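You operate a simulated robot arm through the tools that you are given. There is no shell and no other tool.

You run a simulated two-armed robot. Do the job below in one go: nothing can be reset, and whatever is moved stays where it is left.

TASK
Wash the old ink off the type block on the grey plate.
Fine: wet the white pad in the wash tin, shut its lid; used pad into the red tin, lid shut. What is to be rubbed or washed off counts as gone when no trace of it is left.

Only the result counts: the job must be done as asked and must still hold three seconds after the hand-in. Knocking over, shifting, dropping, spilling or breaking anything else fails it. A push-on lid holds only when it is set on centred and level and pressed home; a screw cap is set on level and turned clockwise until tight.

THE ROBOT
Two 7-joint arms with two-finger parallel grippers on one trunk that stands fixed in place. Base frame: the origin is at the foot of the trunk, x ahead of it, y to its left, z up; the work surface is at about z = 0.84. Lengths are in m, angles in degrees, forces in N, time in s.
The left shoulder is at [0.062, 0.195, 1.229], the right one opposite. With the tool pointing down near the work surface each hand reaches from about 0.1 to 0.68 m from the base axis, measured 20 degrees to its own side. Payload 1.57 kg a hand.
The TCP of each hand is the grasp point between the finger pads, 0.03 m short of the fingertips. In the tool frame z runs along the fingers and y along their closing line. Largest opening 0.11 m; finger width 0.024, thickness 0.012; the body of the gripper, 0.048 by 0.112 m, starts 0.078 m behind the TCP.
Orientation is told as [roll, pitch, yaw] about the base's x, y, z axes, in that order, counted from this pose: with the fingers straight down and closing along the base's y, the tool's x points along the base's -x, its y along +y and its z along -z.

THE INTERFACE
- The arms move only by the tool move_arm. It takes "left_targets", "right_targets" or both (then of equal length, played together; a hand with none holds still); each is text: rows parted by semicolons, each of 6 numbers parted by spaces: the shift along the base's x, y, z in units of 40 mm (1.0 is 40 mm), then the turn, a rotation vector about the base's x, y, z in units of 6 degrees (1.0 is 6 degrees). In form: x y z rx ry rz; .... A call has 1 to 20 rows; each row shifts and turns the commanded pose from where the row before left it. "left_gripper" and "right_gripper" are, for a hand that has rows, the gripper command, from -1 (fully open) to 1 (shut), values between in proportion, set as the call begins (left out, the last holds). A call with a number of a shift or a turn outside -1 to 1 is refused whole. Each row takes 0.2 s and may step no farther than 0.05 m and 8.6 degrees from the row before; otherwise, or with a gripper value out of range, the whole call is refused. A pose out of reach is approached as far as the arm can. The call stops where the force on the tool passes 40 N (or 10 N more than at its start, if that is more) or the arm is blocked; 0.2 s more then pass. The fingers move at their own pace (about 0.072 m/s each) and stop on an object; they squeeze with about 26 N. The grip force told is the motor's: it shows also when the fingers shut on nothing. Time passes only in rows, and 0.2 s behind the last, so rows that do not move let the fingers close. The reply holds the time, the measured pose of the TCP, the force on the tool along the base axes, the opening and the grip force, in the units named above and with some noise, with the torque about the TCP (base axes, N m) and any sound that the robot's microphone picked up, and new pictures: "show" is both (left out), scene, wrist or none (wrist: the cameras of the hands that moved).
- Cameras (640 x 400 px; columns grow to the right, rows downward): "scene" is now at [0.0861, -0.0533, 1.8069]; the picture's right is [-0.70, -0.72, 0.00], its down [-0.58, 0.57, -0.58] and it looks along [0.41, -0.40, -0.82] (base axes); focal length 320 px, centre (320, 200). "left" rides on the left gripper at [0.07, -0.016, -0.141] in its tool frame; the picture's right is [0.23, 0.97, 0.00], its down [-0.85, 0.20, -0.48] and it looks along [-0.47, 0.11, 0.88] (tool axes); focal length 222 px, centre (320, 200). "right" rides on the right gripper at [0.07, 0.016, -0.141] in its tool frame; the picture's right is [-0.23, 0.97, 0.00], its down [-0.86, -0.20, -0.48] and it looks along [-0.47, -0.11, 0.88] (tool axes); focal length 222 px, centre (320, 200). There is no depth. A picture from a camera that has moved, and an enlarged one, comes with that camera's place and axes in the base frame and with its lens.
- lift_body(by): slides the trunk up (or, below 0, down) by that many m; the arms and the scene camera ride with it, the base frame stays. It gives what a move gives, with no picture.
- head_to(pan, tilt): turns the head with the scene camera to pan (to the left, within 86 degrees either way) and tilt (down, from -29 to 69), counted from straight ahead of the robot. It gives what a move gives, and a new picture of the scene camera.
- inspect(camera, box): a new picture of the part [left, top, right, bottom] of that camera's present view, enlarged. No time passes.
- close_job(): hands the job in; it is judged then, once.

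Places have to be worked out from the pictures, the camera data and where the tool is seen. Open the grippers and draw the arms clear of the work before you hand the job in, unless the task says otherwise.

The tools are called after "Request:" as a command line: name --argument value ..., lists and objects as JSON in quotes. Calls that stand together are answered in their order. move_arm: Moves the arms, as the interface text tells. Its arguments: {"type":"object","properties":{"left_targets":{"type":"string"},"left_gripper":{"type":"number"},"right_targets":{"type":"string"},"right_gripper":{"type":"number"},"show":{"type":"string","enum":["both","scene","wrist","none"]}},"required":[]} The other tools are called the same way: lift_body (by) slides the trunk up or down; head_to (pan, tilt) turns the head that bears the scene camera; inspect (camera, box) takes an enlarged picture of a part of a camera's view; close_job () hands the job in.

At the start:

```text
time: 0.0
left_tool_pos: [0.4488, -0.0443, 1.2139]
left_ee_rot: [0.1, 0.0, 0.0]
left_wrist_force: [0.0, -0.3, -0.1]
left_wrist_torque: [-0.01, -0.03, 0.0]
left_opening: 0.11
left_grip_force: 0.0
right_tool_pos: [0.326, -0.4778, 1.292]
right_ee_rot: [0.1, 0.1, -0.1]
right_wrist_force: [1.0, -0.1, 0.0]
right_wrist_torque: [-0.01, 0.01, 0.01]
right_opening: 0.11
right_grip_force: 0.1
trunk travel left (down, up): [-0.825, 0.165]
head pan, tilt: [-44.3, 54.5]
```

scene: 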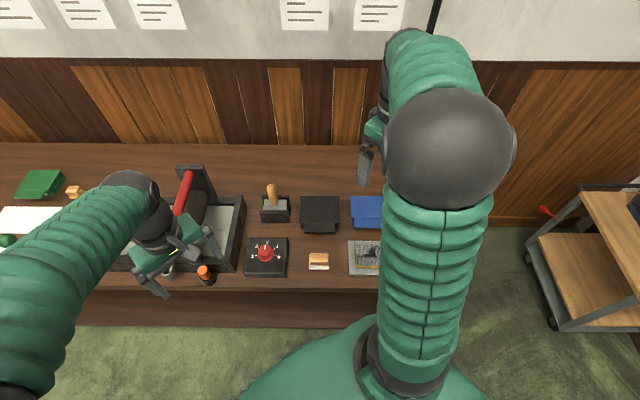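
right: 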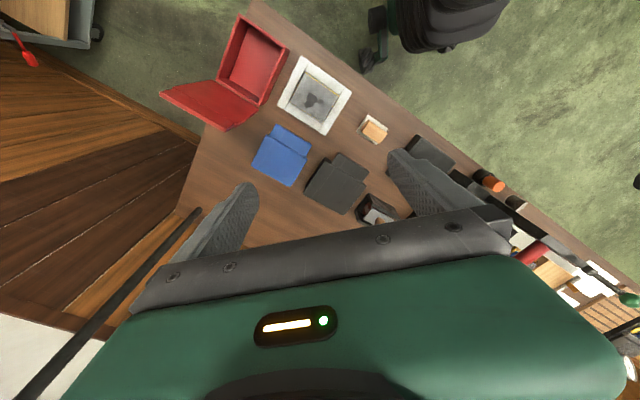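
left: 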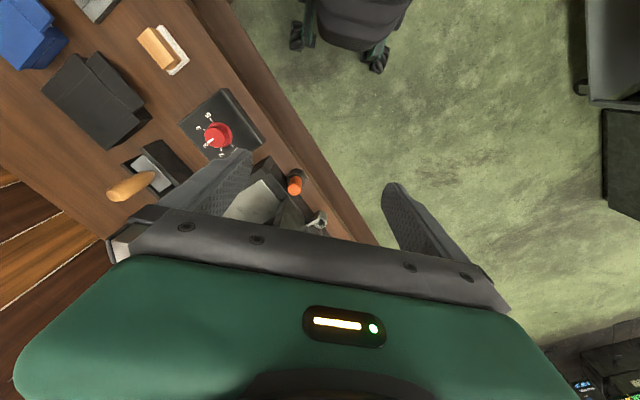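

The scene shows a bench with several tins (black, blue, red), a pad and a plate. I look closer before moving anything.

Request:
inspect --camera "scene" --box '[230, 170, 400, 290]'

Request:
inspect --camera "right" --box '[150, 0, 450, 230]'

Request:
inspect --camera "scene" --box '[0, 150, 250, 300]'

```text
3.33 times, centred on (315, 230) of scene
camera zoom: at [0.0861, -0.0533, 1.8069], right [-0.7, -0.72, 0.0], down [-0.58, 0.57, -0.58], along [0.41, -0.4, -0.82], focal length 1065 px, centre (337, 100)
```

zoom: 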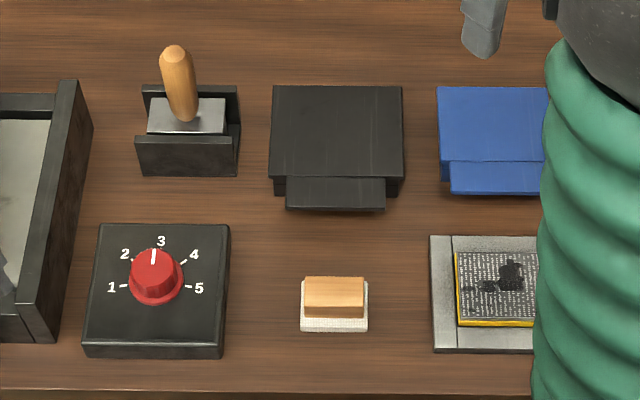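

```text
1.74 times, centred on (300, 115) of right
camera zoom: at [0.2566, -0.4622, 1.4344], right [0.23, 0.97, 0.0], down [0.86, -0.2, 0.48], along [0.47, -0.11, -0.88], focal length 386 px, centre (355, 348)
```

zoom: 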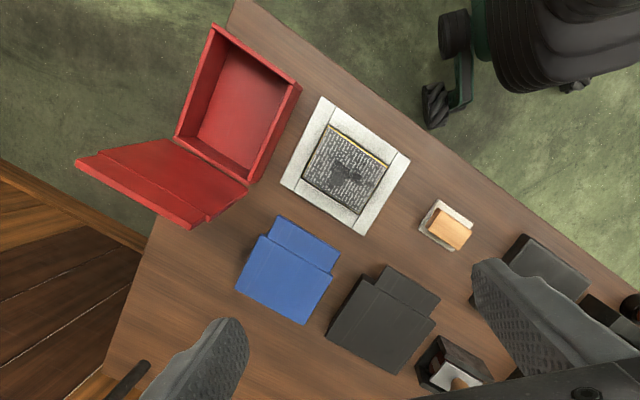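

```text
2.56 times, centred on (125, 225) of scene
camera zoom: at [0.0861, -0.0533, 1.8069], right [-0.7, -0.72, 0.0], down [-0.58, 0.57, -0.58], along [0.41, -0.4, -0.82], focal length 818 px, centre (819, 136)
```

zoom: 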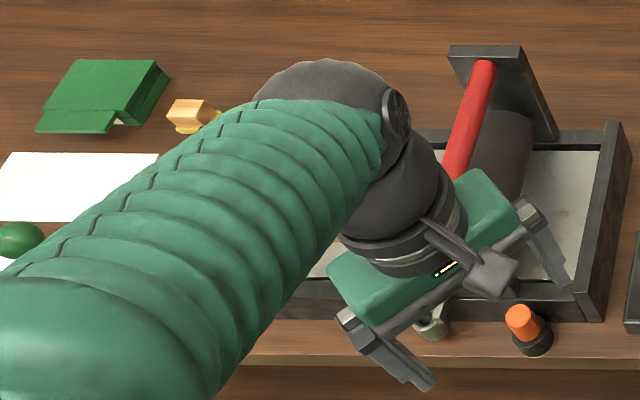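

The wall sheets may say which tin is which; I tilt the head up to read them.

Request:
head_to --pan -44.3 --tilt 25

```text
time: 0.9
left_tool_pos: [0.4461, -0.0446, 1.2138]
left_ee_rot: [0.0, 0.0, 0.1]
left_wrist_force: [-0.1, 0.0, -0.2]
left_wrist_torque: [0.0, 0.0, 0.0]
left_opening: 0.1099
left_grip_force: 0.1
right_tool_pos: [0.3257, -0.4776, 1.2933]
right_ee_rot: [0.1, 0.0, 0.0]
right_wrist_force: [-0.4, -0.1, 0.4]
right_wrist_torque: [0.03, -0.01, -0.03]
right_opening: 0.1101
right_grip_force: 0.1
trunk travel left (down, up): [-0.825, 0.165]
head pan, tilt: [-44.3, 25.0]
camera scene: at [0.0999, -0.0669, 1.8501], right [-0.7, -0.72, 0.0], down [-0.3, 0.3, -0.91], along [0.65, -0.63, -0.43], focal length 320 px, centre (320, 200)
```

scene: 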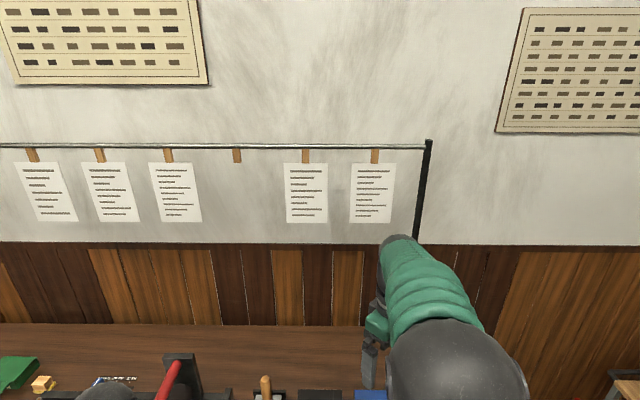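

Nothing legible there. I look over the rest of the bench to the left and right.

Request:
head_to --pan -5 --tilt 50

Request:
head_to --pan -80 --tilt 50

```text
time: 2.0
left_tool_pos: [0.4467, -0.0456, 1.2144]
left_ee_rot: [0.0, -0.1, 0.0]
left_wrist_force: [-0.8, 0.2, 0.0]
left_wrist_torque: [0.01, 0.0, -0.01]
left_opening: 0.1103
left_grip_force: 0.1
right_tool_pos: [0.326, -0.4765, 1.2934]
right_ee_rot: [-0.1, 0.0, 0.0]
right_wrist_force: [-0.3, -0.3, 0.3]
right_wrist_torque: [0.04, -0.02, 0.03]
right_opening: 0.1098
right_grip_force: 0.0
trunk travel left (down, up): [-0.825, 0.165]
head pan, tilt: [-5.0, 50.0]
camera scene: at [0.1108, -0.0093, 1.8128], right [-0.09, -1.0, 0.0], down [-0.76, 0.07, -0.64], along [0.64, -0.06, -0.77], focal length 320 px, centre (320, 200)
```

scene: 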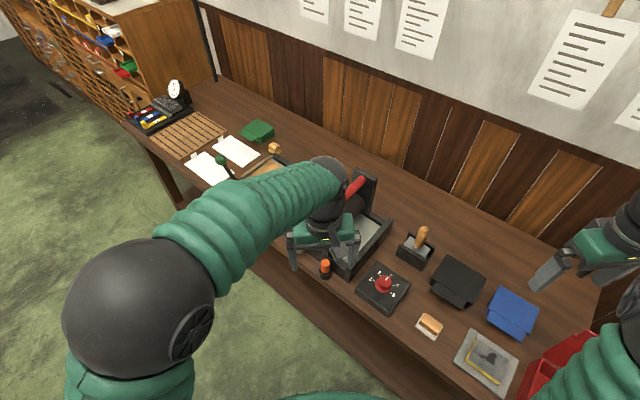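

```text
time: 3.5
left_tool_pos: [0.4462, -0.0445, 1.2147]
left_ee_rot: [0.0, 0.0, 0.1]
left_wrist_force: [-0.4, 0.5, -0.4]
left_wrist_torque: [0.01, 0.01, -0.02]
left_opening: 0.1097
left_grip_force: 0.1
right_tool_pos: [0.3252, -0.4767, 1.2936]
right_ee_rot: [0.0, 0.1, -0.1]
right_wrist_force: [0.5, 0.2, 0.6]
right_wrist_torque: [-0.01, -0.01, -0.01]
right_opening: 0.11
right_grip_force: 0.0
trunk travel left (down, up): [-0.825, 0.165]
head pan, tilt: [-80.0, 50.0]
camera scene: at [0.0475, -0.0785, 1.8127], right [-0.98, -0.17, 0.0], down [-0.13, 0.76, -0.64], along [0.11, -0.63, -0.77], focal length 320 px, centre (320, 200)
```

scene: 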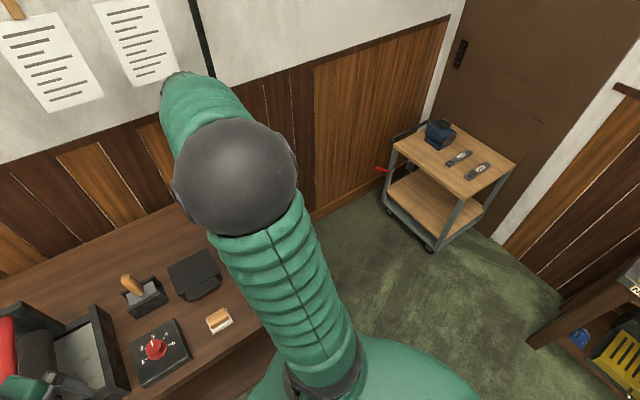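

Two candidates near the plate (black and blue tins) have no visible label from here. I yaw the right hand to line up with the bench and lower it for a closer look at the tins.

Request:
move_arm --right_targets "0 0 -0.44 0 0 -0.9375;0 0 -0.44 0 0 -0.9375;0 0 -0.44 0 0 -0.9375;0 0 -0.44 0 0 -0.9375;0 0 -0.44 0 0 -0.9375;0 0 -0.44 0 0 -0.9375;0 0 -0.44 0 0 -0.9375;0 0 -0.44 0 0 -0.9375" --show "wrist"

Request:
head_to --pan -50 --tilt 58

```text
time: 5.3
left_tool_pos: [0.448, -0.0452, 1.2131]
left_ee_rot: [0.1, 0.0, 0.0]
left_wrist_force: [0.9, -0.4, -0.3]
left_wrist_torque: [-0.02, 0.01, -0.04]
left_opening: 0.11
left_grip_force: 0.1
right_tool_pos: [0.3252, -0.4775, 1.1515]
right_ee_rot: [0.0, 0.0, -45.0]
right_wrist_force: [-0.5, 0.2, -1.2]
right_wrist_torque: [0.02, 0.01, 0.02]
right_opening: 0.11
right_grip_force: 0.0
trunk travel left (down, up): [-0.825, 0.165]
head pan, tilt: [-80.0, 50.0]
camera right: at [0.2873, -0.4172, 1.2929], right [0.85, 0.53, 0.0], down [0.46, -0.75, 0.48], along [0.25, -0.41, -0.88], focal length 222 px, centre (320, 200)
```

right: 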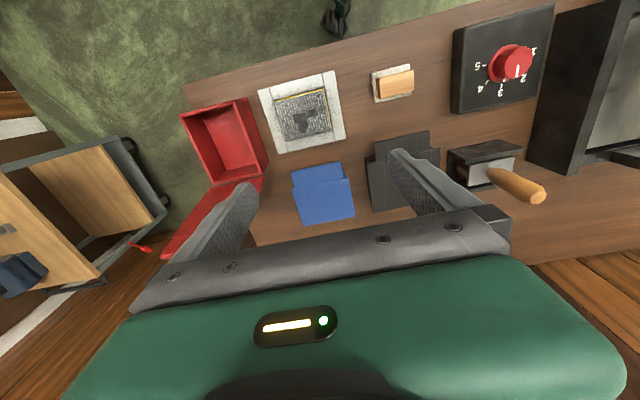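

```text
time: 6.2
left_tool_pos: [0.4481, -0.045, 1.2148]
left_ee_rot: [-0.1, -0.1, 0.0]
left_wrist_force: [0.3, -0.1, 0.2]
left_wrist_torque: [0.02, 0.0, 0.02]
left_opening: 0.1098
left_grip_force: 0.0
right_tool_pos: [0.3253, -0.477, 1.1521]
right_ee_rot: [0.0, 0.0, -44.9]
right_wrist_force: [0.1, 0.0, 0.3]
right_wrist_torque: [0.05, -0.04, -0.02]
right_opening: 0.1104
right_grip_force: 0.0
trunk travel left (down, up): [-0.825, 0.165]
head pan, tilt: [-50.0, 58.0]
camera scene: at [0.0783, -0.0555, 1.8025], right [-0.77, -0.64, 0.0], down [-0.55, 0.65, -0.53], along [0.34, -0.4, -0.85], focal length 320 px, centre (320, 200)
```

scene: 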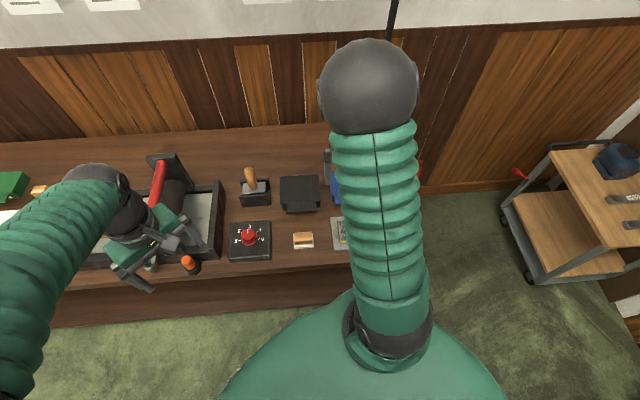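

I zoom on the tins, plate and pad in the right wrist view.

Request:
inspect --camera "right" --box '[250, 50, 450, 230]'

Request:
inspect --camera "right" --box '[150, 80, 280, 270]'

```text
2.22 times, centred on (350, 140) of right
camera zoom: at [0.2864, -0.4169, 1.2936], right [0.85, 0.53, 0.0], down [0.47, -0.74, 0.48], along [0.25, -0.41, -0.88], focal length 494 px, centre (253, 333)
```

zoom: 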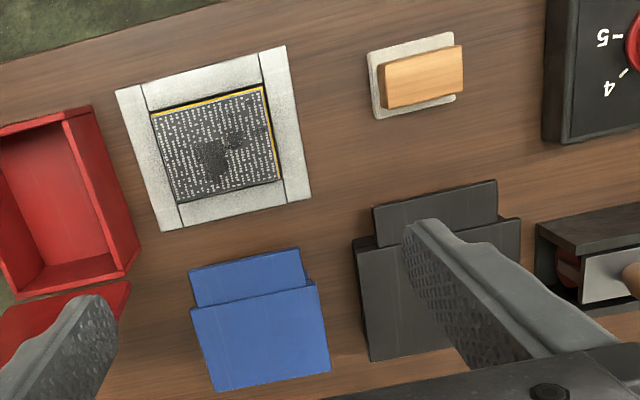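

```text
2.11 times, centred on (215, 175) of right
camera zoom: at [0.2864, -0.4169, 1.2936], right [0.85, 0.53, 0.0], down [0.47, -0.74, 0.48], along [0.25, -0.41, -0.88], focal length 468 px, centre (541, 253)
```

zoom: 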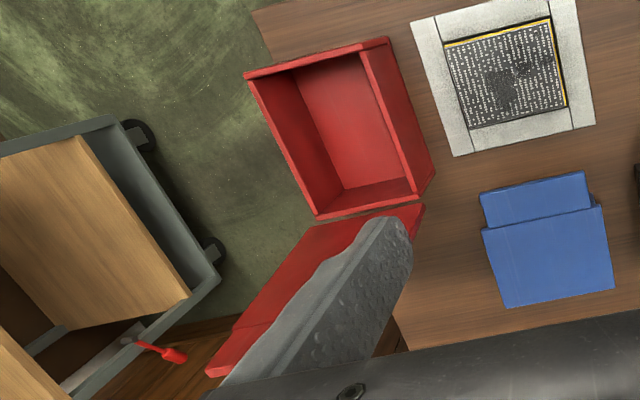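

The blue tin's tab appears about 0.10 m wide near [0.357, -0.55, 0.875], lid about 0.1 m deep hinged at the far side; the red lid stands upright. I bring the right hand above the blue tab, with open fingers astride it, to look closer.

Request:
move_arm --right_targets "0.133 -0.304 -0.717 0 0 0;0.133 -0.304 -0.717 0 0 0;0.133 -0.304 -0.717 0 0 0;0.133 -0.304 -0.717 0 0 0;0.133 -0.304 -0.717 0 0 0;0.133 -0.304 -0.717 0 0 0"

Request:
inspect --camera "right" --box '[200, 50, 480, 240]'

Request:
inspect --camera "scene" --box '[220, 130, 420, 280]'

```text
time: 7.6
left_tool_pos: [0.4471, -0.0475, 1.2139]
left_ee_rot: [0.2, 0.0, 0.0]
left_wrist_force: [0.0, -0.6, 0.1]
left_wrist_torque: [0.04, -0.02, 0.0]
left_opening: 0.11
left_grip_force: 0.1
right_tool_pos: [0.358, -0.55, 0.9787]
right_ee_rot: [0.0, 0.0, -44.9]
right_wrist_force: [0.3, 0.3, -0.9]
right_wrist_torque: [0.03, -0.02, 0.01]
right_opening: 0.11
right_grip_force: 0.1
trunk travel left (down, up): [-0.825, 0.165]
head pan, tilt: [-50.0, 58.0]
camera scene: at [0.0798, -0.0587, 1.8024], right [-0.77, -0.64, 0.0], down [-0.55, 0.65, -0.53], along [0.34, -0.4, -0.85], focal length 320 px, centre (320, 200)
camera right: at [0.32, -0.4906, 1.1198], right [0.85, 0.53, 0.0], down [0.46, -0.75, 0.48], along [0.25, -0.41, -0.88], focal length 222 px, centre (320, 200)
```

scene: 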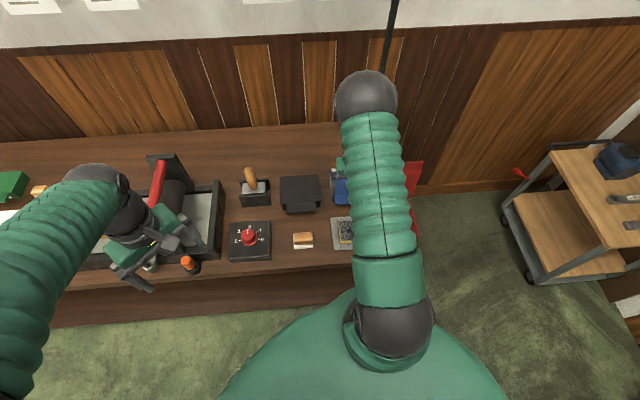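
right: 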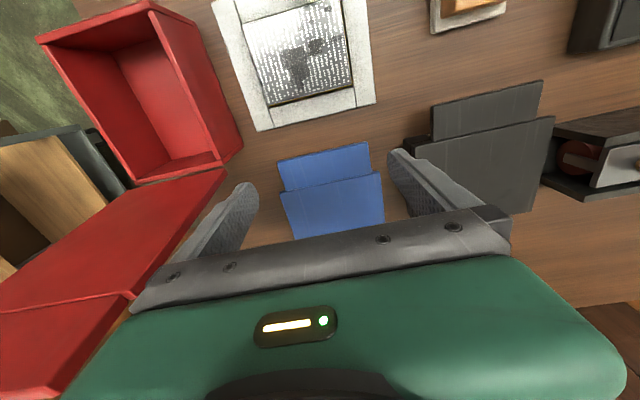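

```text
2.11 times, centred on (340, 145) of right
camera zoom: at [0.32, -0.4906, 1.1198], right [0.85, 0.53, 0.0], down [0.46, -0.75, 0.48], along [0.25, -0.41, -0.88], focal length 468 px, centre (278, 316)
```

zoom: 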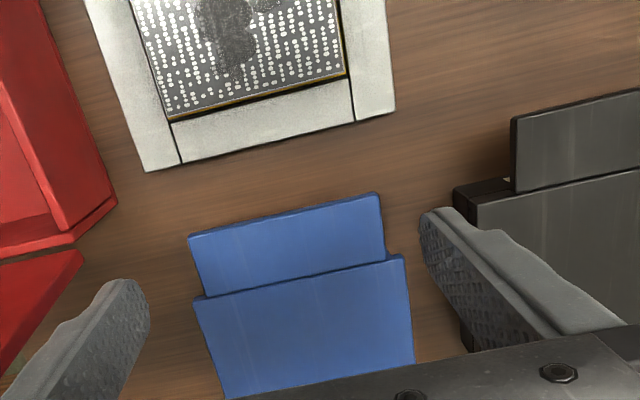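

```text
2.67 times, centred on (320, 205) of scene
camera zoom: at [0.0798, -0.0587, 1.8024], right [-0.77, -0.64, 0.0], down [-0.55, 0.65, -0.53], along [0.34, -0.4, -0.85], focal length 852 px, centre (320, 187)
```

zoom: 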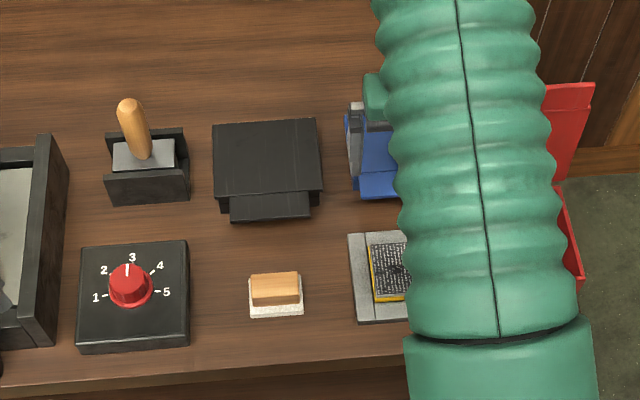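

The tab is ~0.105 m wide — too wide to straddle safely, so I'll pinch it from the front with a tilted hand. I raise the hand, turn it to yaw -135 (camera away from the standing red lid), then tilt 45° so the fingers point down towards the wall, in front of the tab.

Request:
move_arm --right_targets "0 0 0.85 0 0 0;0 0 0.85 0 0 0;0 0 0.85 0 0 0;-0.075 0.075 0 0 0 -0.9375;-0.075 0.075 0 0 0 -0.9375;-0.075 0.075 0 0 0 -0.9375;-0.075 0.075 0 0 0 -0.9375;-0.075 0.075 0 0 0 -0.9375;-0.075 0.075 0 0 0 -0.9375;-0.075 0.075 0 0 0 -0.9375;-0.075 0.075 0 0 0 -0.9375;-0.075 0.075 0 0 0 -0.9375;-0.075 0.075 0 0 0 -0.9375;-0.075 0.075 0 0 0 -0.9375;-0.075 0.075 0 0 0 -0.9375;-0.075 0.075 0 0 0 -0.9375;-0.075 0.075 0 0 0 -0.9375;-0.075 0.075 0 0 0 -0.9375;-0.075 0.075 0 0 0 -0.9375" --right_gripper 0.6

```text
time: 11.6
left_tool_pos: [0.4467, -0.045, 1.214]
left_ee_rot: [0.0, 0.0, 0.1]
left_wrist_force: [-0.2, 0.5, 0.1]
left_wrist_torque: [-0.01, -0.03, 0.01]
left_opening: 0.1101
left_grip_force: 0.1
right_tool_pos: [0.3083, -0.5029, 1.0824]
right_ee_rot: [-0.1, -0.1, -135.0]
right_wrist_force: [-0.4, 0.3, 0.0]
right_wrist_torque: [0.02, 0.0, -0.04]
right_opening: 0.0219
right_grip_force: 0.0
trunk travel left (down, up): [-0.825, 0.165]
head pan, tilt: [-50.0, 58.0]
camera scene: at [0.0787, -0.0556, 1.8025], right [-0.77, -0.64, 0.0], down [-0.55, 0.65, -0.53], along [0.34, -0.4, -0.85], focal length 320 px, centre (320, 200)
camera right: at [0.37, -0.4647, 1.224], right [0.53, -0.85, 0.0], down [-0.74, -0.46, 0.48], along [-0.41, -0.25, -0.88], focal length 222 px, centre (320, 200)
```

scene: 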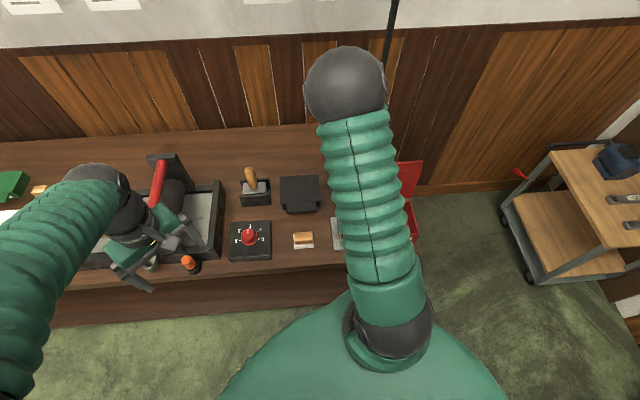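
right: 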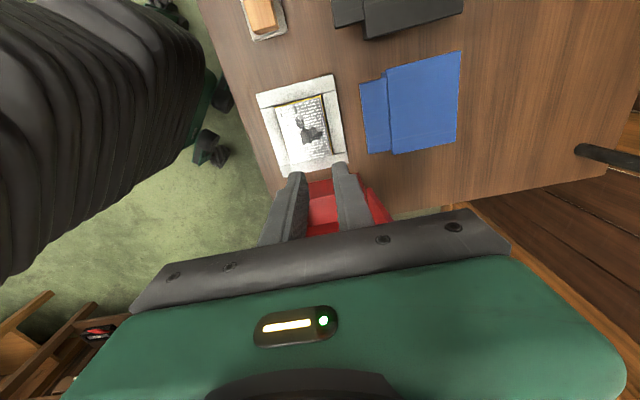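

The turn worked. Now I tilt the hand 45° about the bench axis while lowering to TCP z ≈ 0.95.

Request:
move_arm --right_targets "0 0 -0.41 -0.663 -0.663 0;0 0 -0.41 -0.663 -0.663 0;0 0 -0.41 -0.663 -0.663 0;0 0 -0.41 -0.663 -0.663 0;0 0 -0.41 -0.663 -0.663 0;0 0 -0.41 -0.663 -0.663 0;0 0 -0.41 -0.663 -0.663 0;0 0 -0.41 -0.663 -0.663 0"

Request:
inspect --camera "right" --box '[240, 0, 520, 190]'

```text
time: 13.4
left_tool_pos: [0.4462, -0.045, 1.2138]
left_ee_rot: [0.1, 0.0, 0.0]
left_wrist_force: [-0.2, -0.8, -0.3]
left_wrist_torque: [0.03, -0.01, 0.01]
left_opening: 0.1103
left_grip_force: 0.1
right_tool_pos: [0.3097, -0.5032, 0.9499]
right_ee_rot: [45.1, -0.2, -134.8]
right_wrist_force: [1.2, -0.5, 0.2]
right_wrist_torque: [0.03, -0.01, -0.01]
right_opening: 0.0222
right_grip_force: 0.0
trunk travel left (down, up): [-0.825, 0.165]
head pan, tilt: [-50.0, 58.0]
camera scene: at [0.0776, -0.0581, 1.8025], right [-0.77, -0.64, 0.0], down [-0.55, 0.65, -0.53], along [0.34, -0.4, -0.85], focal length 320 px, centre (320, 200)
camera right: at [0.2954, -0.3919, 1.0624], right [0.33, -0.65, 0.69], down [-0.94, -0.27, 0.2], along [0.06, -0.72, -0.7], focal length 222 px, centre (320, 200)
```

scene: 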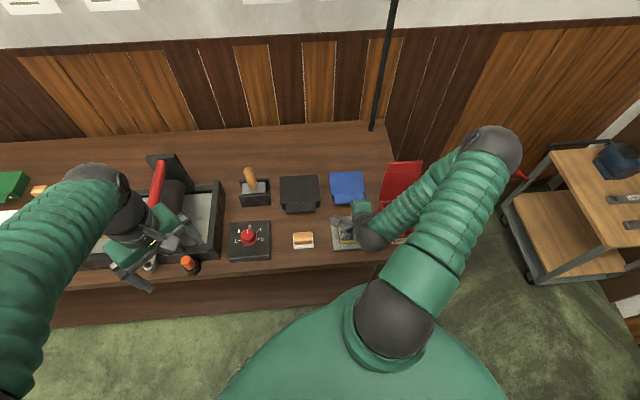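
right: 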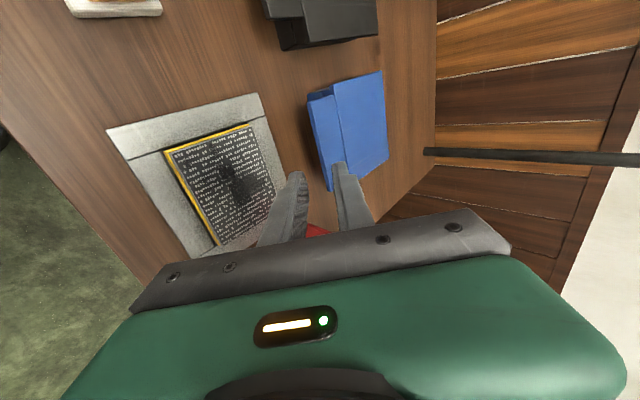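

```text
2.11 times, centred on (380, 95) of right
camera zoom: at [0.2954, -0.3919, 1.0624], right [0.33, -0.65, 0.69], down [-0.94, -0.27, 0.2], along [0.06, -0.72, -0.7], focal length 468 px, centre (194, 421)
```

zoom: 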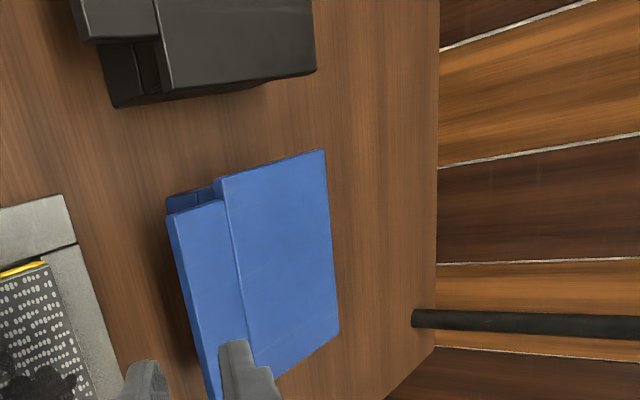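

The blue tin is now clear in the scene camera; I zoom on it and the black one.

Request:
inspect --camera "scene" --box '[270, 150, 430, 250]'

Request:
inspect --camera "right" --box '[250, 0, 400, 110]'

```text
4.00 times, centred on (350, 200) of scene
camera zoom: at [0.0776, -0.0581, 1.8025], right [-0.77, -0.64, 0.0], down [-0.55, 0.65, -0.53], along [0.34, -0.4, -0.85], focal length 1278 px, centre (200, 200)
```

zoom: 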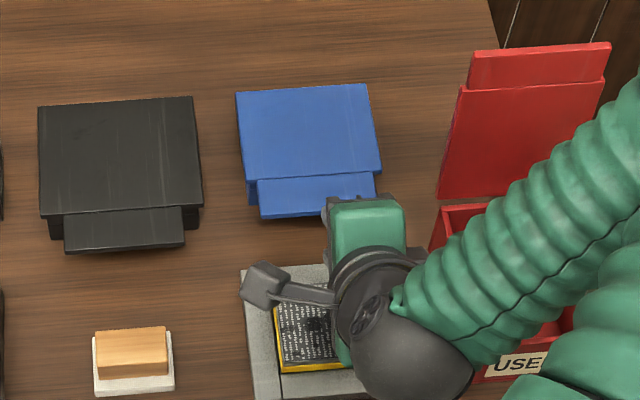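

```text
3.64 times, centred on (325, 55) of right
camera zoom: at [0.2954, -0.3919, 1.0624], right [0.33, -0.65, 0.69], down [-0.94, -0.27, 0.2], along [0.06, -0.72, -0.7], focal length 808 px, centre (302, 727)
```

zoom: 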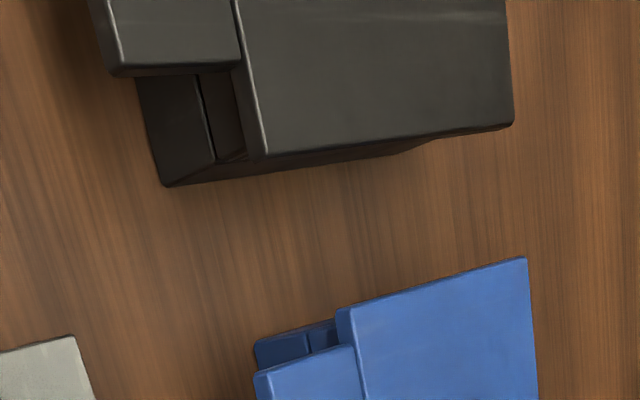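

The red tin carries a "USED" label on its front, so the other tins may have front labels too. I pull the hand back and tilt further to look at the front faces of the blue and black tins.

Request:
move_arm --right_targets "-0.05 0.4 0.3 -0.7 -0.7 0;-0.05 0.4 0.3 -0.7 -0.7 0;-0.05 0.4 0.1 -0.7 -0.7 0;-0.05 0.4 0.1 -0.7 -0.7 0;-0.05 0.4 0.1 -0.7 -0.7 0" --show "wrist"

Request:
inspect --camera "right" --box '[200, 0, 420, 200]'

Request:
inspect --camera "scene" --box '[270, 150, 430, 250]'

```text
time: 14.6
left_tool_pos: [0.4475, -0.0446, 1.2147]
left_ee_rot: [0.0, -0.1, -0.1]
left_wrist_force: [-1.0, 0.5, 0.5]
left_wrist_torque: [-0.02, -0.02, -0.03]
left_opening: 0.1098
left_grip_force: 0.0
right_tool_pos: [0.2996, -0.4211, 0.988]
right_ee_rot: [74.7, -0.2, -135.0]
right_wrist_force: [0.7, -0.9, 0.0]
right_wrist_torque: [-0.03, 0.01, -0.01]
right_opening: 0.022
right_grip_force: 0.0
trunk travel left (down, up): [-0.825, 0.165]
head pan, tilt: [-50.0, 58.0]
camera right: at [0.2548, -0.279, 1.0404], right [0.02, -0.34, 0.94], down [-0.97, -0.24, -0.06], along [0.25, -0.91, -0.33], focal length 222 px, centre (320, 200)
```

right: 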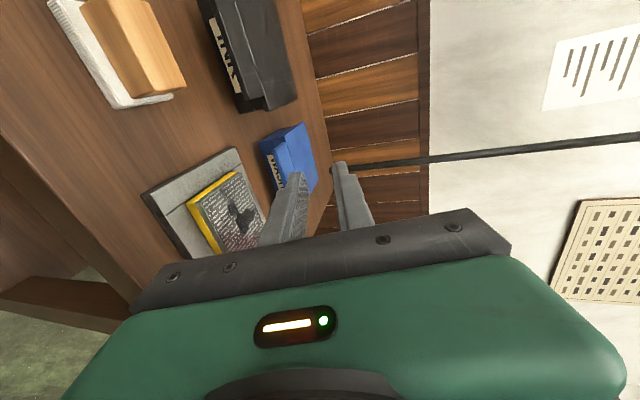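

```text
2.00 times, centred on (310, 100) of right
camera zoom: at [0.2548, -0.279, 1.0404], right [0.02, -0.34, 0.94], down [-0.97, -0.24, -0.06], along [0.25, -0.91, -0.33], focal length 444 px, centre (340, 400)
```

zoom: 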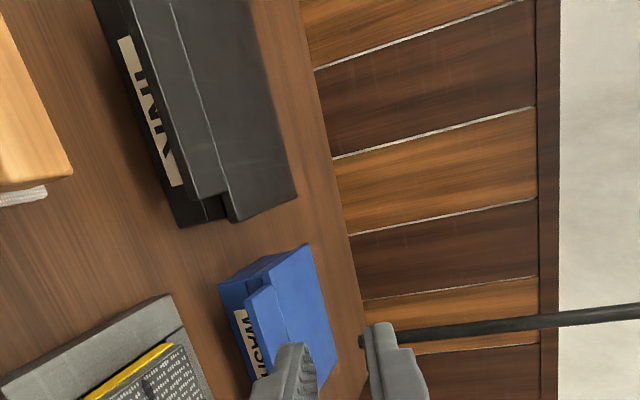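

```text
4.00 times, centred on (350, 200) of scene
camera zoom: at [0.078, -0.0556, 1.8026], right [-0.77, -0.64, 0.0], down [-0.55, 0.65, -0.53], along [0.34, -0.4, -0.85], focal length 1278 px, centre (200, 200)
```

zoom: 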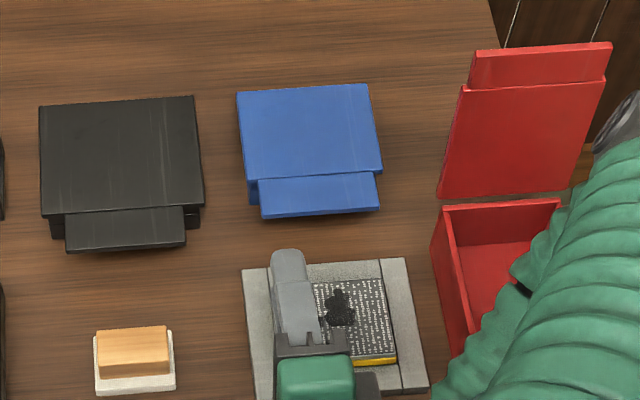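

Labels read: blue = WASH, black = INK, red = USED. I now set the fingers 0.06 apart, go back to 45° tilt just in front of the WASH tab, ready to hook the lower finger beneath it.

Request:
move_arm --right_targets "0.111 -0.405 -0.1 0.589 0.589 0;0.111 -0.405 -0.1 0.589 0.589 0;0.111 -0.405 -0.2 0.589 0.589 0;0.111 -0.405 -0.3 0.589 0.589 0;0.111 -0.405 -0.3 0.589 0.589 0;0.111 -0.405 -0.33 0.589 0.589 0" --right_gripper -0.09 --show "wrist"

Request:
inspect --camera "right" --box '[220, 60, 440, 260]'

Request:
inspect --camera "scene" --box '[300, 150, 430, 250]'

```text
time: 16.0
left_tool_pos: [0.4495, -0.0452, 1.2142]
left_ee_rot: [0.0, 0.0, 0.0]
left_wrist_force: [0.3, 0.1, 0.1]
left_wrist_torque: [0.02, 0.02, 0.02]
left_opening: 0.1102
left_grip_force: 0.0
right_tool_pos: [0.3269, -0.5203, 0.9326]
right_ee_rot: [44.4, -0.2, -134.9]
right_wrist_force: [0.3, 0.7, -0.2]
right_wrist_torque: [0.03, 0.01, 0.03]
right_opening: 0.0599
right_grip_force: 0.0
trunk travel left (down, up): [-0.825, 0.165]
head pan, tilt: [-50.0, 58.0]
camera right: at [0.3126, -0.4087, 1.0448], right [0.33, -0.65, 0.68], down [-0.94, -0.27, 0.2], along [0.05, -0.71, -0.7], focal length 222 px, centre (320, 200)
```

right: 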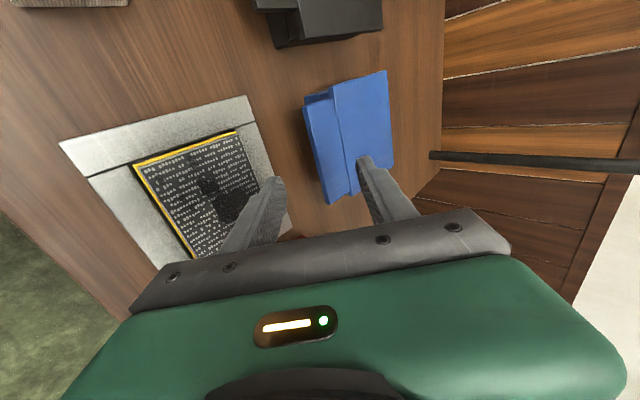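

```text
2.00 times, centred on (330, 160) of right
camera zoom: at [0.3126, -0.4087, 1.0448], right [0.33, -0.65, 0.68], down [-0.94, -0.27, 0.2], along [0.05, -0.71, -0.7], focal length 444 px, centre (300, 280)
```

zoom: 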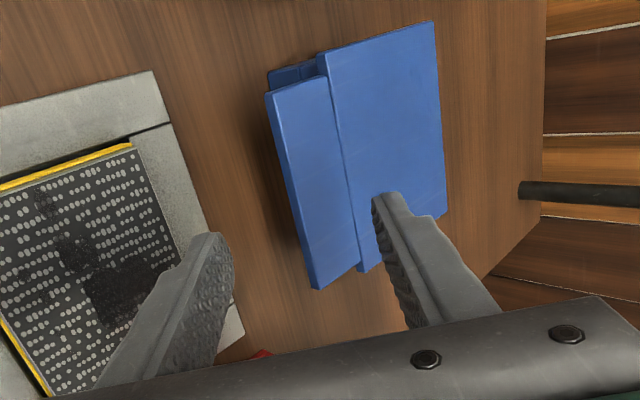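

```text
4.00 times, centred on (365, 200) of scene
camera zoom: at [0.0788, -0.0569, 1.8024], right [-0.77, -0.64, 0.0], down [-0.55, 0.65, -0.53], along [0.34, -0.4, -0.85], focal length 1278 px, centre (140, 200)
```

zoom: 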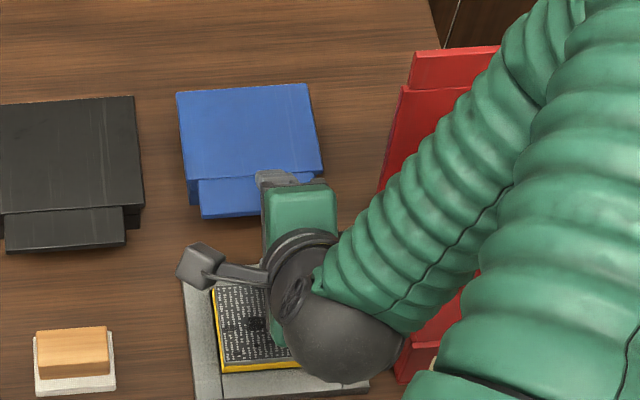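

The tab's front edge is at about [0.358, -0.548, 0.885] and the finger projection matches the picture. I dip the lower fingertip to z≈0.868 in front of it and slide it 12 mm under the tab.

Request:
move_arm --right_targets "0.195 -0.195 -0.275 0 0 0;0.195 -0.195 -0.275 0 0 0;0.283 -0.283 0 0 0 0;0.283 -0.283 0 0 0 0" --show "wrist"

Request:
inspect --camera "right" --box '[220, 60, 440, 260]'

```text
time: 17.0
left_tool_pos: [0.4481, -0.0439, 1.2143]
left_ee_rot: [0.0, 0.0, 0.0]
left_wrist_force: [-0.8, -0.1, 0.1]
left_wrist_torque: [0.01, 0.01, 0.02]
left_opening: 0.1098
left_grip_force: 0.0
right_tool_pos: [0.3631, -0.5577, 0.9114]
right_ee_rot: [44.6, -0.2, -134.9]
right_wrist_force: [-0.1, -0.7, -0.4]
right_wrist_torque: [-0.02, 0.01, -0.01]
right_opening: 0.0598
right_grip_force: 0.1
trunk travel left (down, up): [-0.825, 0.165]
head pan, tilt: [-50.0, 58.0]
camera right: at [0.3506, -0.446, 1.0235], right [0.33, -0.65, 0.69], down [-0.94, -0.27, 0.2], along [0.05, -0.71, -0.7], focal length 222 px, centre (320, 200)
```

right: 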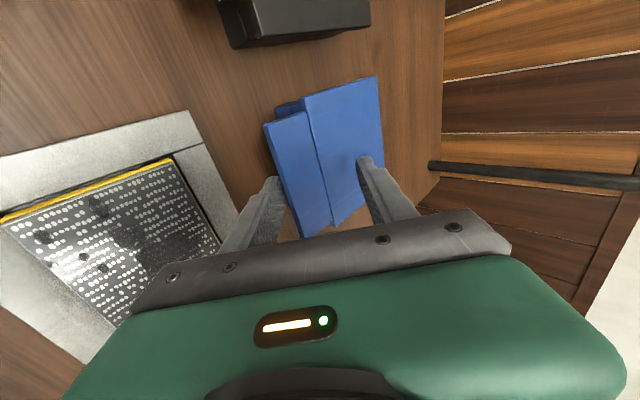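

```text
2.00 times, centred on (330, 160) of right
camera zoom: at [0.3506, -0.446, 1.0235], right [0.33, -0.65, 0.69], down [-0.94, -0.27, 0.2], along [0.05, -0.71, -0.7], focal length 444 px, centre (300, 280)
```

zoom: 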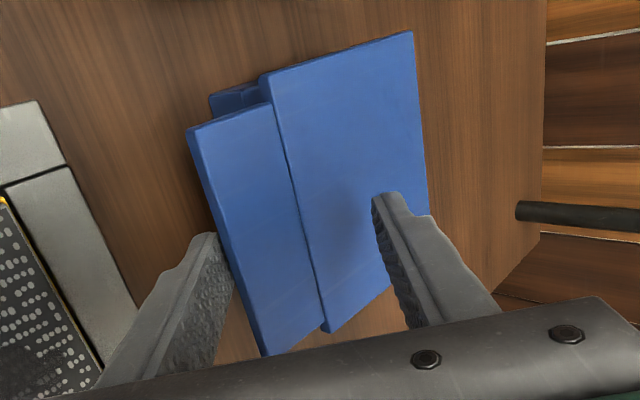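

The lower fingertip is under the tab. I lift along an arc about the rear hinge, first part, and check that the lid comes up.

Request:
move_arm --right_targets "0.012 -0.012 0.4925 0 0 0;0.072 -0.072 0.4825 0 0 0;0.131 -0.131 0.4575 0 0 0;0.184 -0.184 0.4175 0 0 0"

```text
time: 18.0
left_tool_pos: [0.4477, -0.044, 1.2143]
left_ee_rot: [0.0, 0.0, 0.1]
left_wrist_force: [0.4, -2.1, -0.8]
left_wrist_torque: [0.0, -0.02, -0.02]
left_opening: 0.1101
left_grip_force: 0.1
right_tool_pos: [0.3794, -0.5733, 0.9855]
right_ee_rot: [44.7, 0.0, -135.0]
right_wrist_force: [0.4, 0.0, 0.1]
right_wrist_torque: [-0.01, -0.04, -0.01]
right_opening: 0.0598
right_grip_force: 0.1
trunk travel left (down, up): [-0.825, 0.165]
head pan, tilt: [-50.0, 58.0]
camera scene: at [0.0783, -0.056, 1.8025], right [-0.77, -0.64, 0.0], down [-0.55, 0.65, -0.53], along [0.34, -0.4, -0.85], focal length 320 px, centre (320, 200)
camera right: at [0.3671, -0.4617, 1.0975], right [0.33, -0.65, 0.69], down [-0.94, -0.27, 0.2], along [0.05, -0.71, -0.7], focal length 222 px, centre (320, 200)
```

scene: 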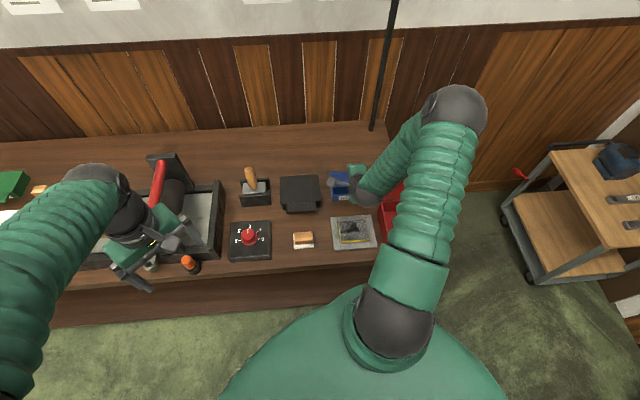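
right: 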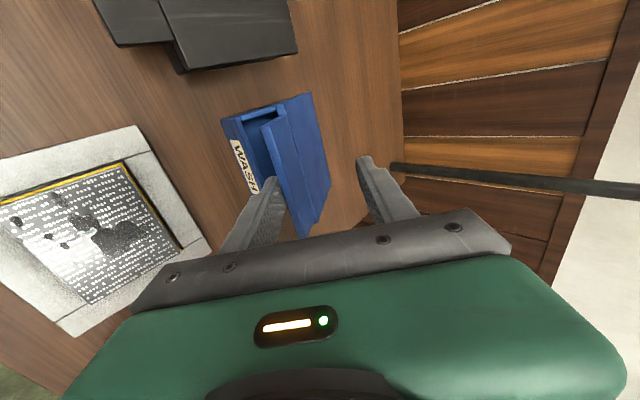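

The lid rises freely with no force. I check the clearance between the forearm and the red lid before going on.

Request:
inspect --camera "scene" --box '[310, 80, 500, 260]'

```text
2.22 times, centred on (405, 170) of scene
camera zoom: at [0.0783, -0.056, 1.8025], right [-0.77, -0.64, 0.0], down [-0.55, 0.65, -0.53], along [0.34, -0.4, -0.85], focal length 710 px, centre (131, 267)
```

zoom: 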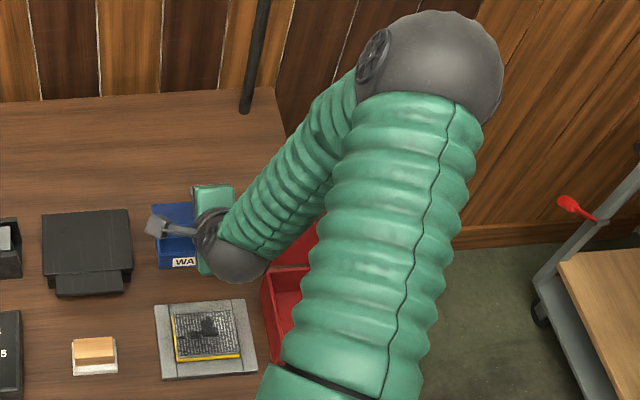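

The elbow is well above (z≈1.4), so the forearm clears the red lid. I carry on the arc to about 97°.

Request:
move_arm --right_targets "0.233 -0.233 0.365 0 0 0;0.274 -0.274 0.3025 0 0 0;0.308 -0.308 0.23 0 0 0;0.331 -0.331 0.1525 0 0 0;0.345 -0.345 0.0675 0 0 0;0.348 -0.348 -0.0175 0 0 0"

Request:
inspect --camera "scene" --box '[310, 80, 500, 260]'

```text
time: 19.4
left_tool_pos: [0.4477, -0.0456, 1.2143]
left_ee_rot: [0.0, 0.0, 0.0]
left_wrist_force: [0.4, -0.3, -0.2]
left_wrist_torque: [-0.02, 0.0, -0.02]
left_opening: 0.11
left_grip_force: 0.1
right_tool_pos: [0.4548, -0.6477, 1.0275]
right_ee_rot: [44.5, -0.1, -134.8]
right_wrist_force: [0.0, 0.4, 0.4]
right_wrist_torque: [0.0, 0.0, -0.01]
right_opening: 0.0599
right_grip_force: 0.0
trunk travel left (down, up): [-0.825, 0.165]
head pan, tilt: [-50.0, 58.0]
camera scene: at [0.0796, -0.0574, 1.8024], right [-0.77, -0.64, 0.0], down [-0.55, 0.65, -0.53], along [0.34, -0.4, -0.85], focal length 320 px, centre (320, 200)
camera right: at [0.4412, -0.5364, 1.1406], right [0.33, -0.65, 0.68], down [-0.94, -0.27, 0.2], along [0.05, -0.71, -0.7], focal length 222 px, centre (320, 200)
```

scene: 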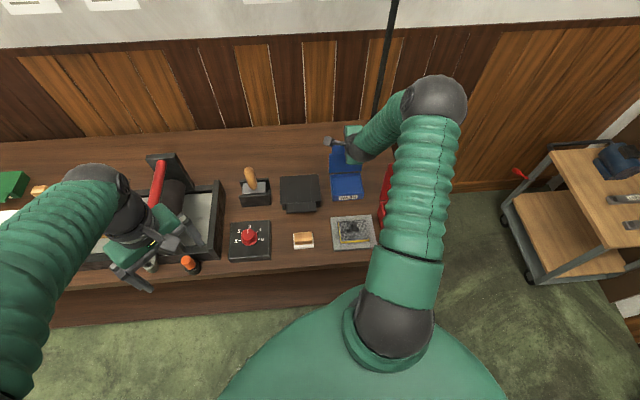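
right: 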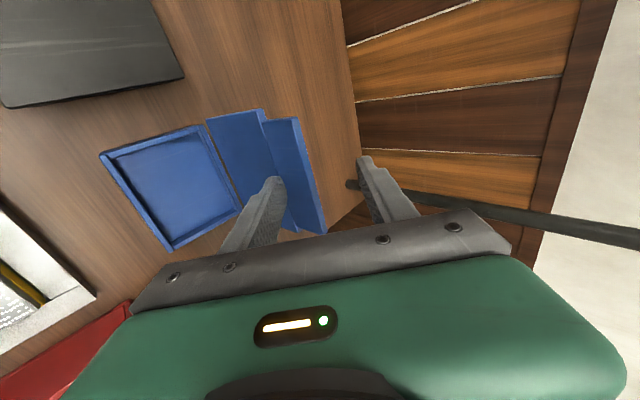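

```text
2.22 times, centred on (405, 170) of scene
camera zoom: at [0.0796, -0.0574, 1.8024], right [-0.77, -0.64, 0.0], down [-0.55, 0.65, -0.53], along [0.34, -0.4, -0.85], focal length 710 px, centre (131, 267)
```

zoom: 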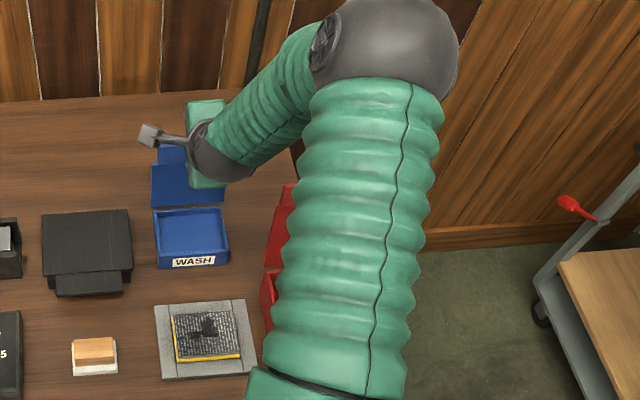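

The WASH tin is open with the lid standing back. I withdraw the hand back along its own axis and look at the inside.

Request:
move_arm --right_targets "-0.3 0.3 0.5 0 0 0;-0.45 0.45 0.6 0 0 0;-0.55 0.55 0.5 0 0 0;-0.55 0.55 0.2 0 0 0;-0.55 0.55 0 0 0 0"

Request:
inspect --camera "scene" --box '[310, 120, 430, 260]'

Request:
inspect --camera "right" --box '[160, 40, 420, 260]'

```text
time: 20.6
left_tool_pos: [0.4469, -0.0442, 1.2137]
left_ee_rot: [0.0, 0.0, 0.0]
left_wrist_force: [-0.1, -0.4, 0.5]
left_wrist_torque: [0.01, 0.0, 0.01]
left_opening: 0.1096
left_grip_force: 0.1
right_tool_pos: [0.3568, -0.5506, 1.1029]
right_ee_rot: [44.7, -0.1, -134.9]
right_wrist_force: [-0.2, -0.3, -0.1]
right_wrist_torque: [0.01, 0.02, 0.0]
right_opening: 0.0599
right_grip_force: 0.1
trunk travel left (down, up): [-0.825, 0.165]
head pan, tilt: [-50.0, 58.0]
camera scene: at [0.0769, -0.0554, 1.8026], right [-0.77, -0.64, 0.0], down [-0.55, 0.65, -0.53], along [0.34, -0.4, -0.85], focal length 320 px, centre (320, 200)
camera right: at [0.343, -0.4391, 1.2146], right [0.33, -0.65, 0.69], down [-0.94, -0.27, 0.2], along [0.05, -0.71, -0.7], focal length 222 px, centre (320, 200)
```

scene: 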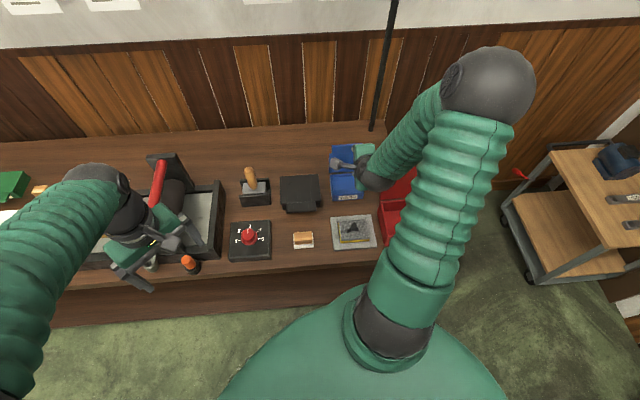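
right: 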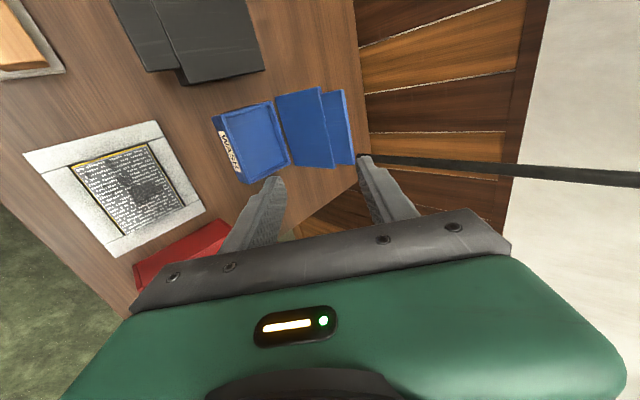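

```text
2.86 times, centred on (370, 190) of scene
camera zoom: at [0.0769, -0.0554, 1.8026], right [-0.77, -0.64, 0.0], down [-0.55, 0.65, -0.53], along [0.34, -0.4, -0.85], focal length 913 px, centre (177, 229)
```

zoom: 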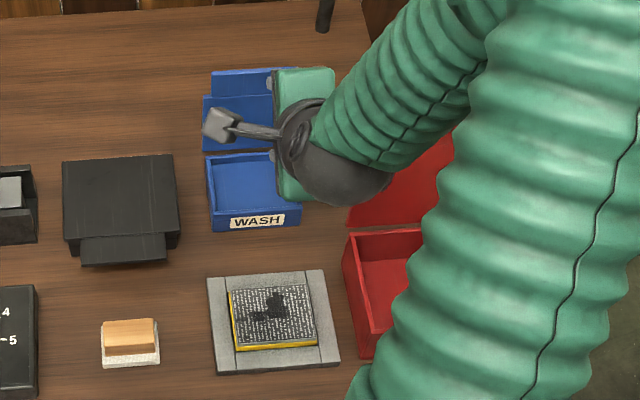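

```text
1.82 times, centred on (290, 150) of right
camera zoom: at [0.343, -0.4391, 1.2146], right [0.33, -0.65, 0.69], down [-0.94, -0.27, 0.2], along [0.05, -0.71, -0.7], focal length 404 px, centre (374, 291)
```

zoom: 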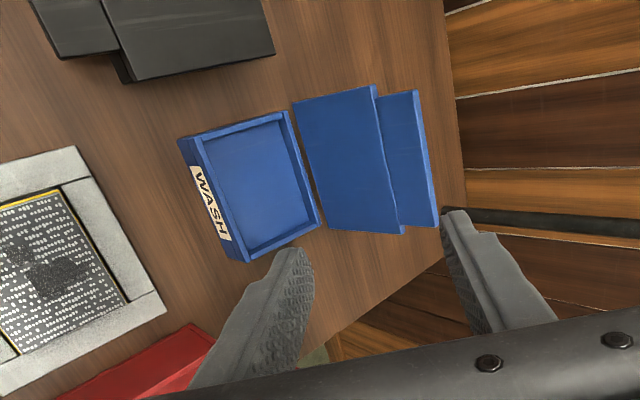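

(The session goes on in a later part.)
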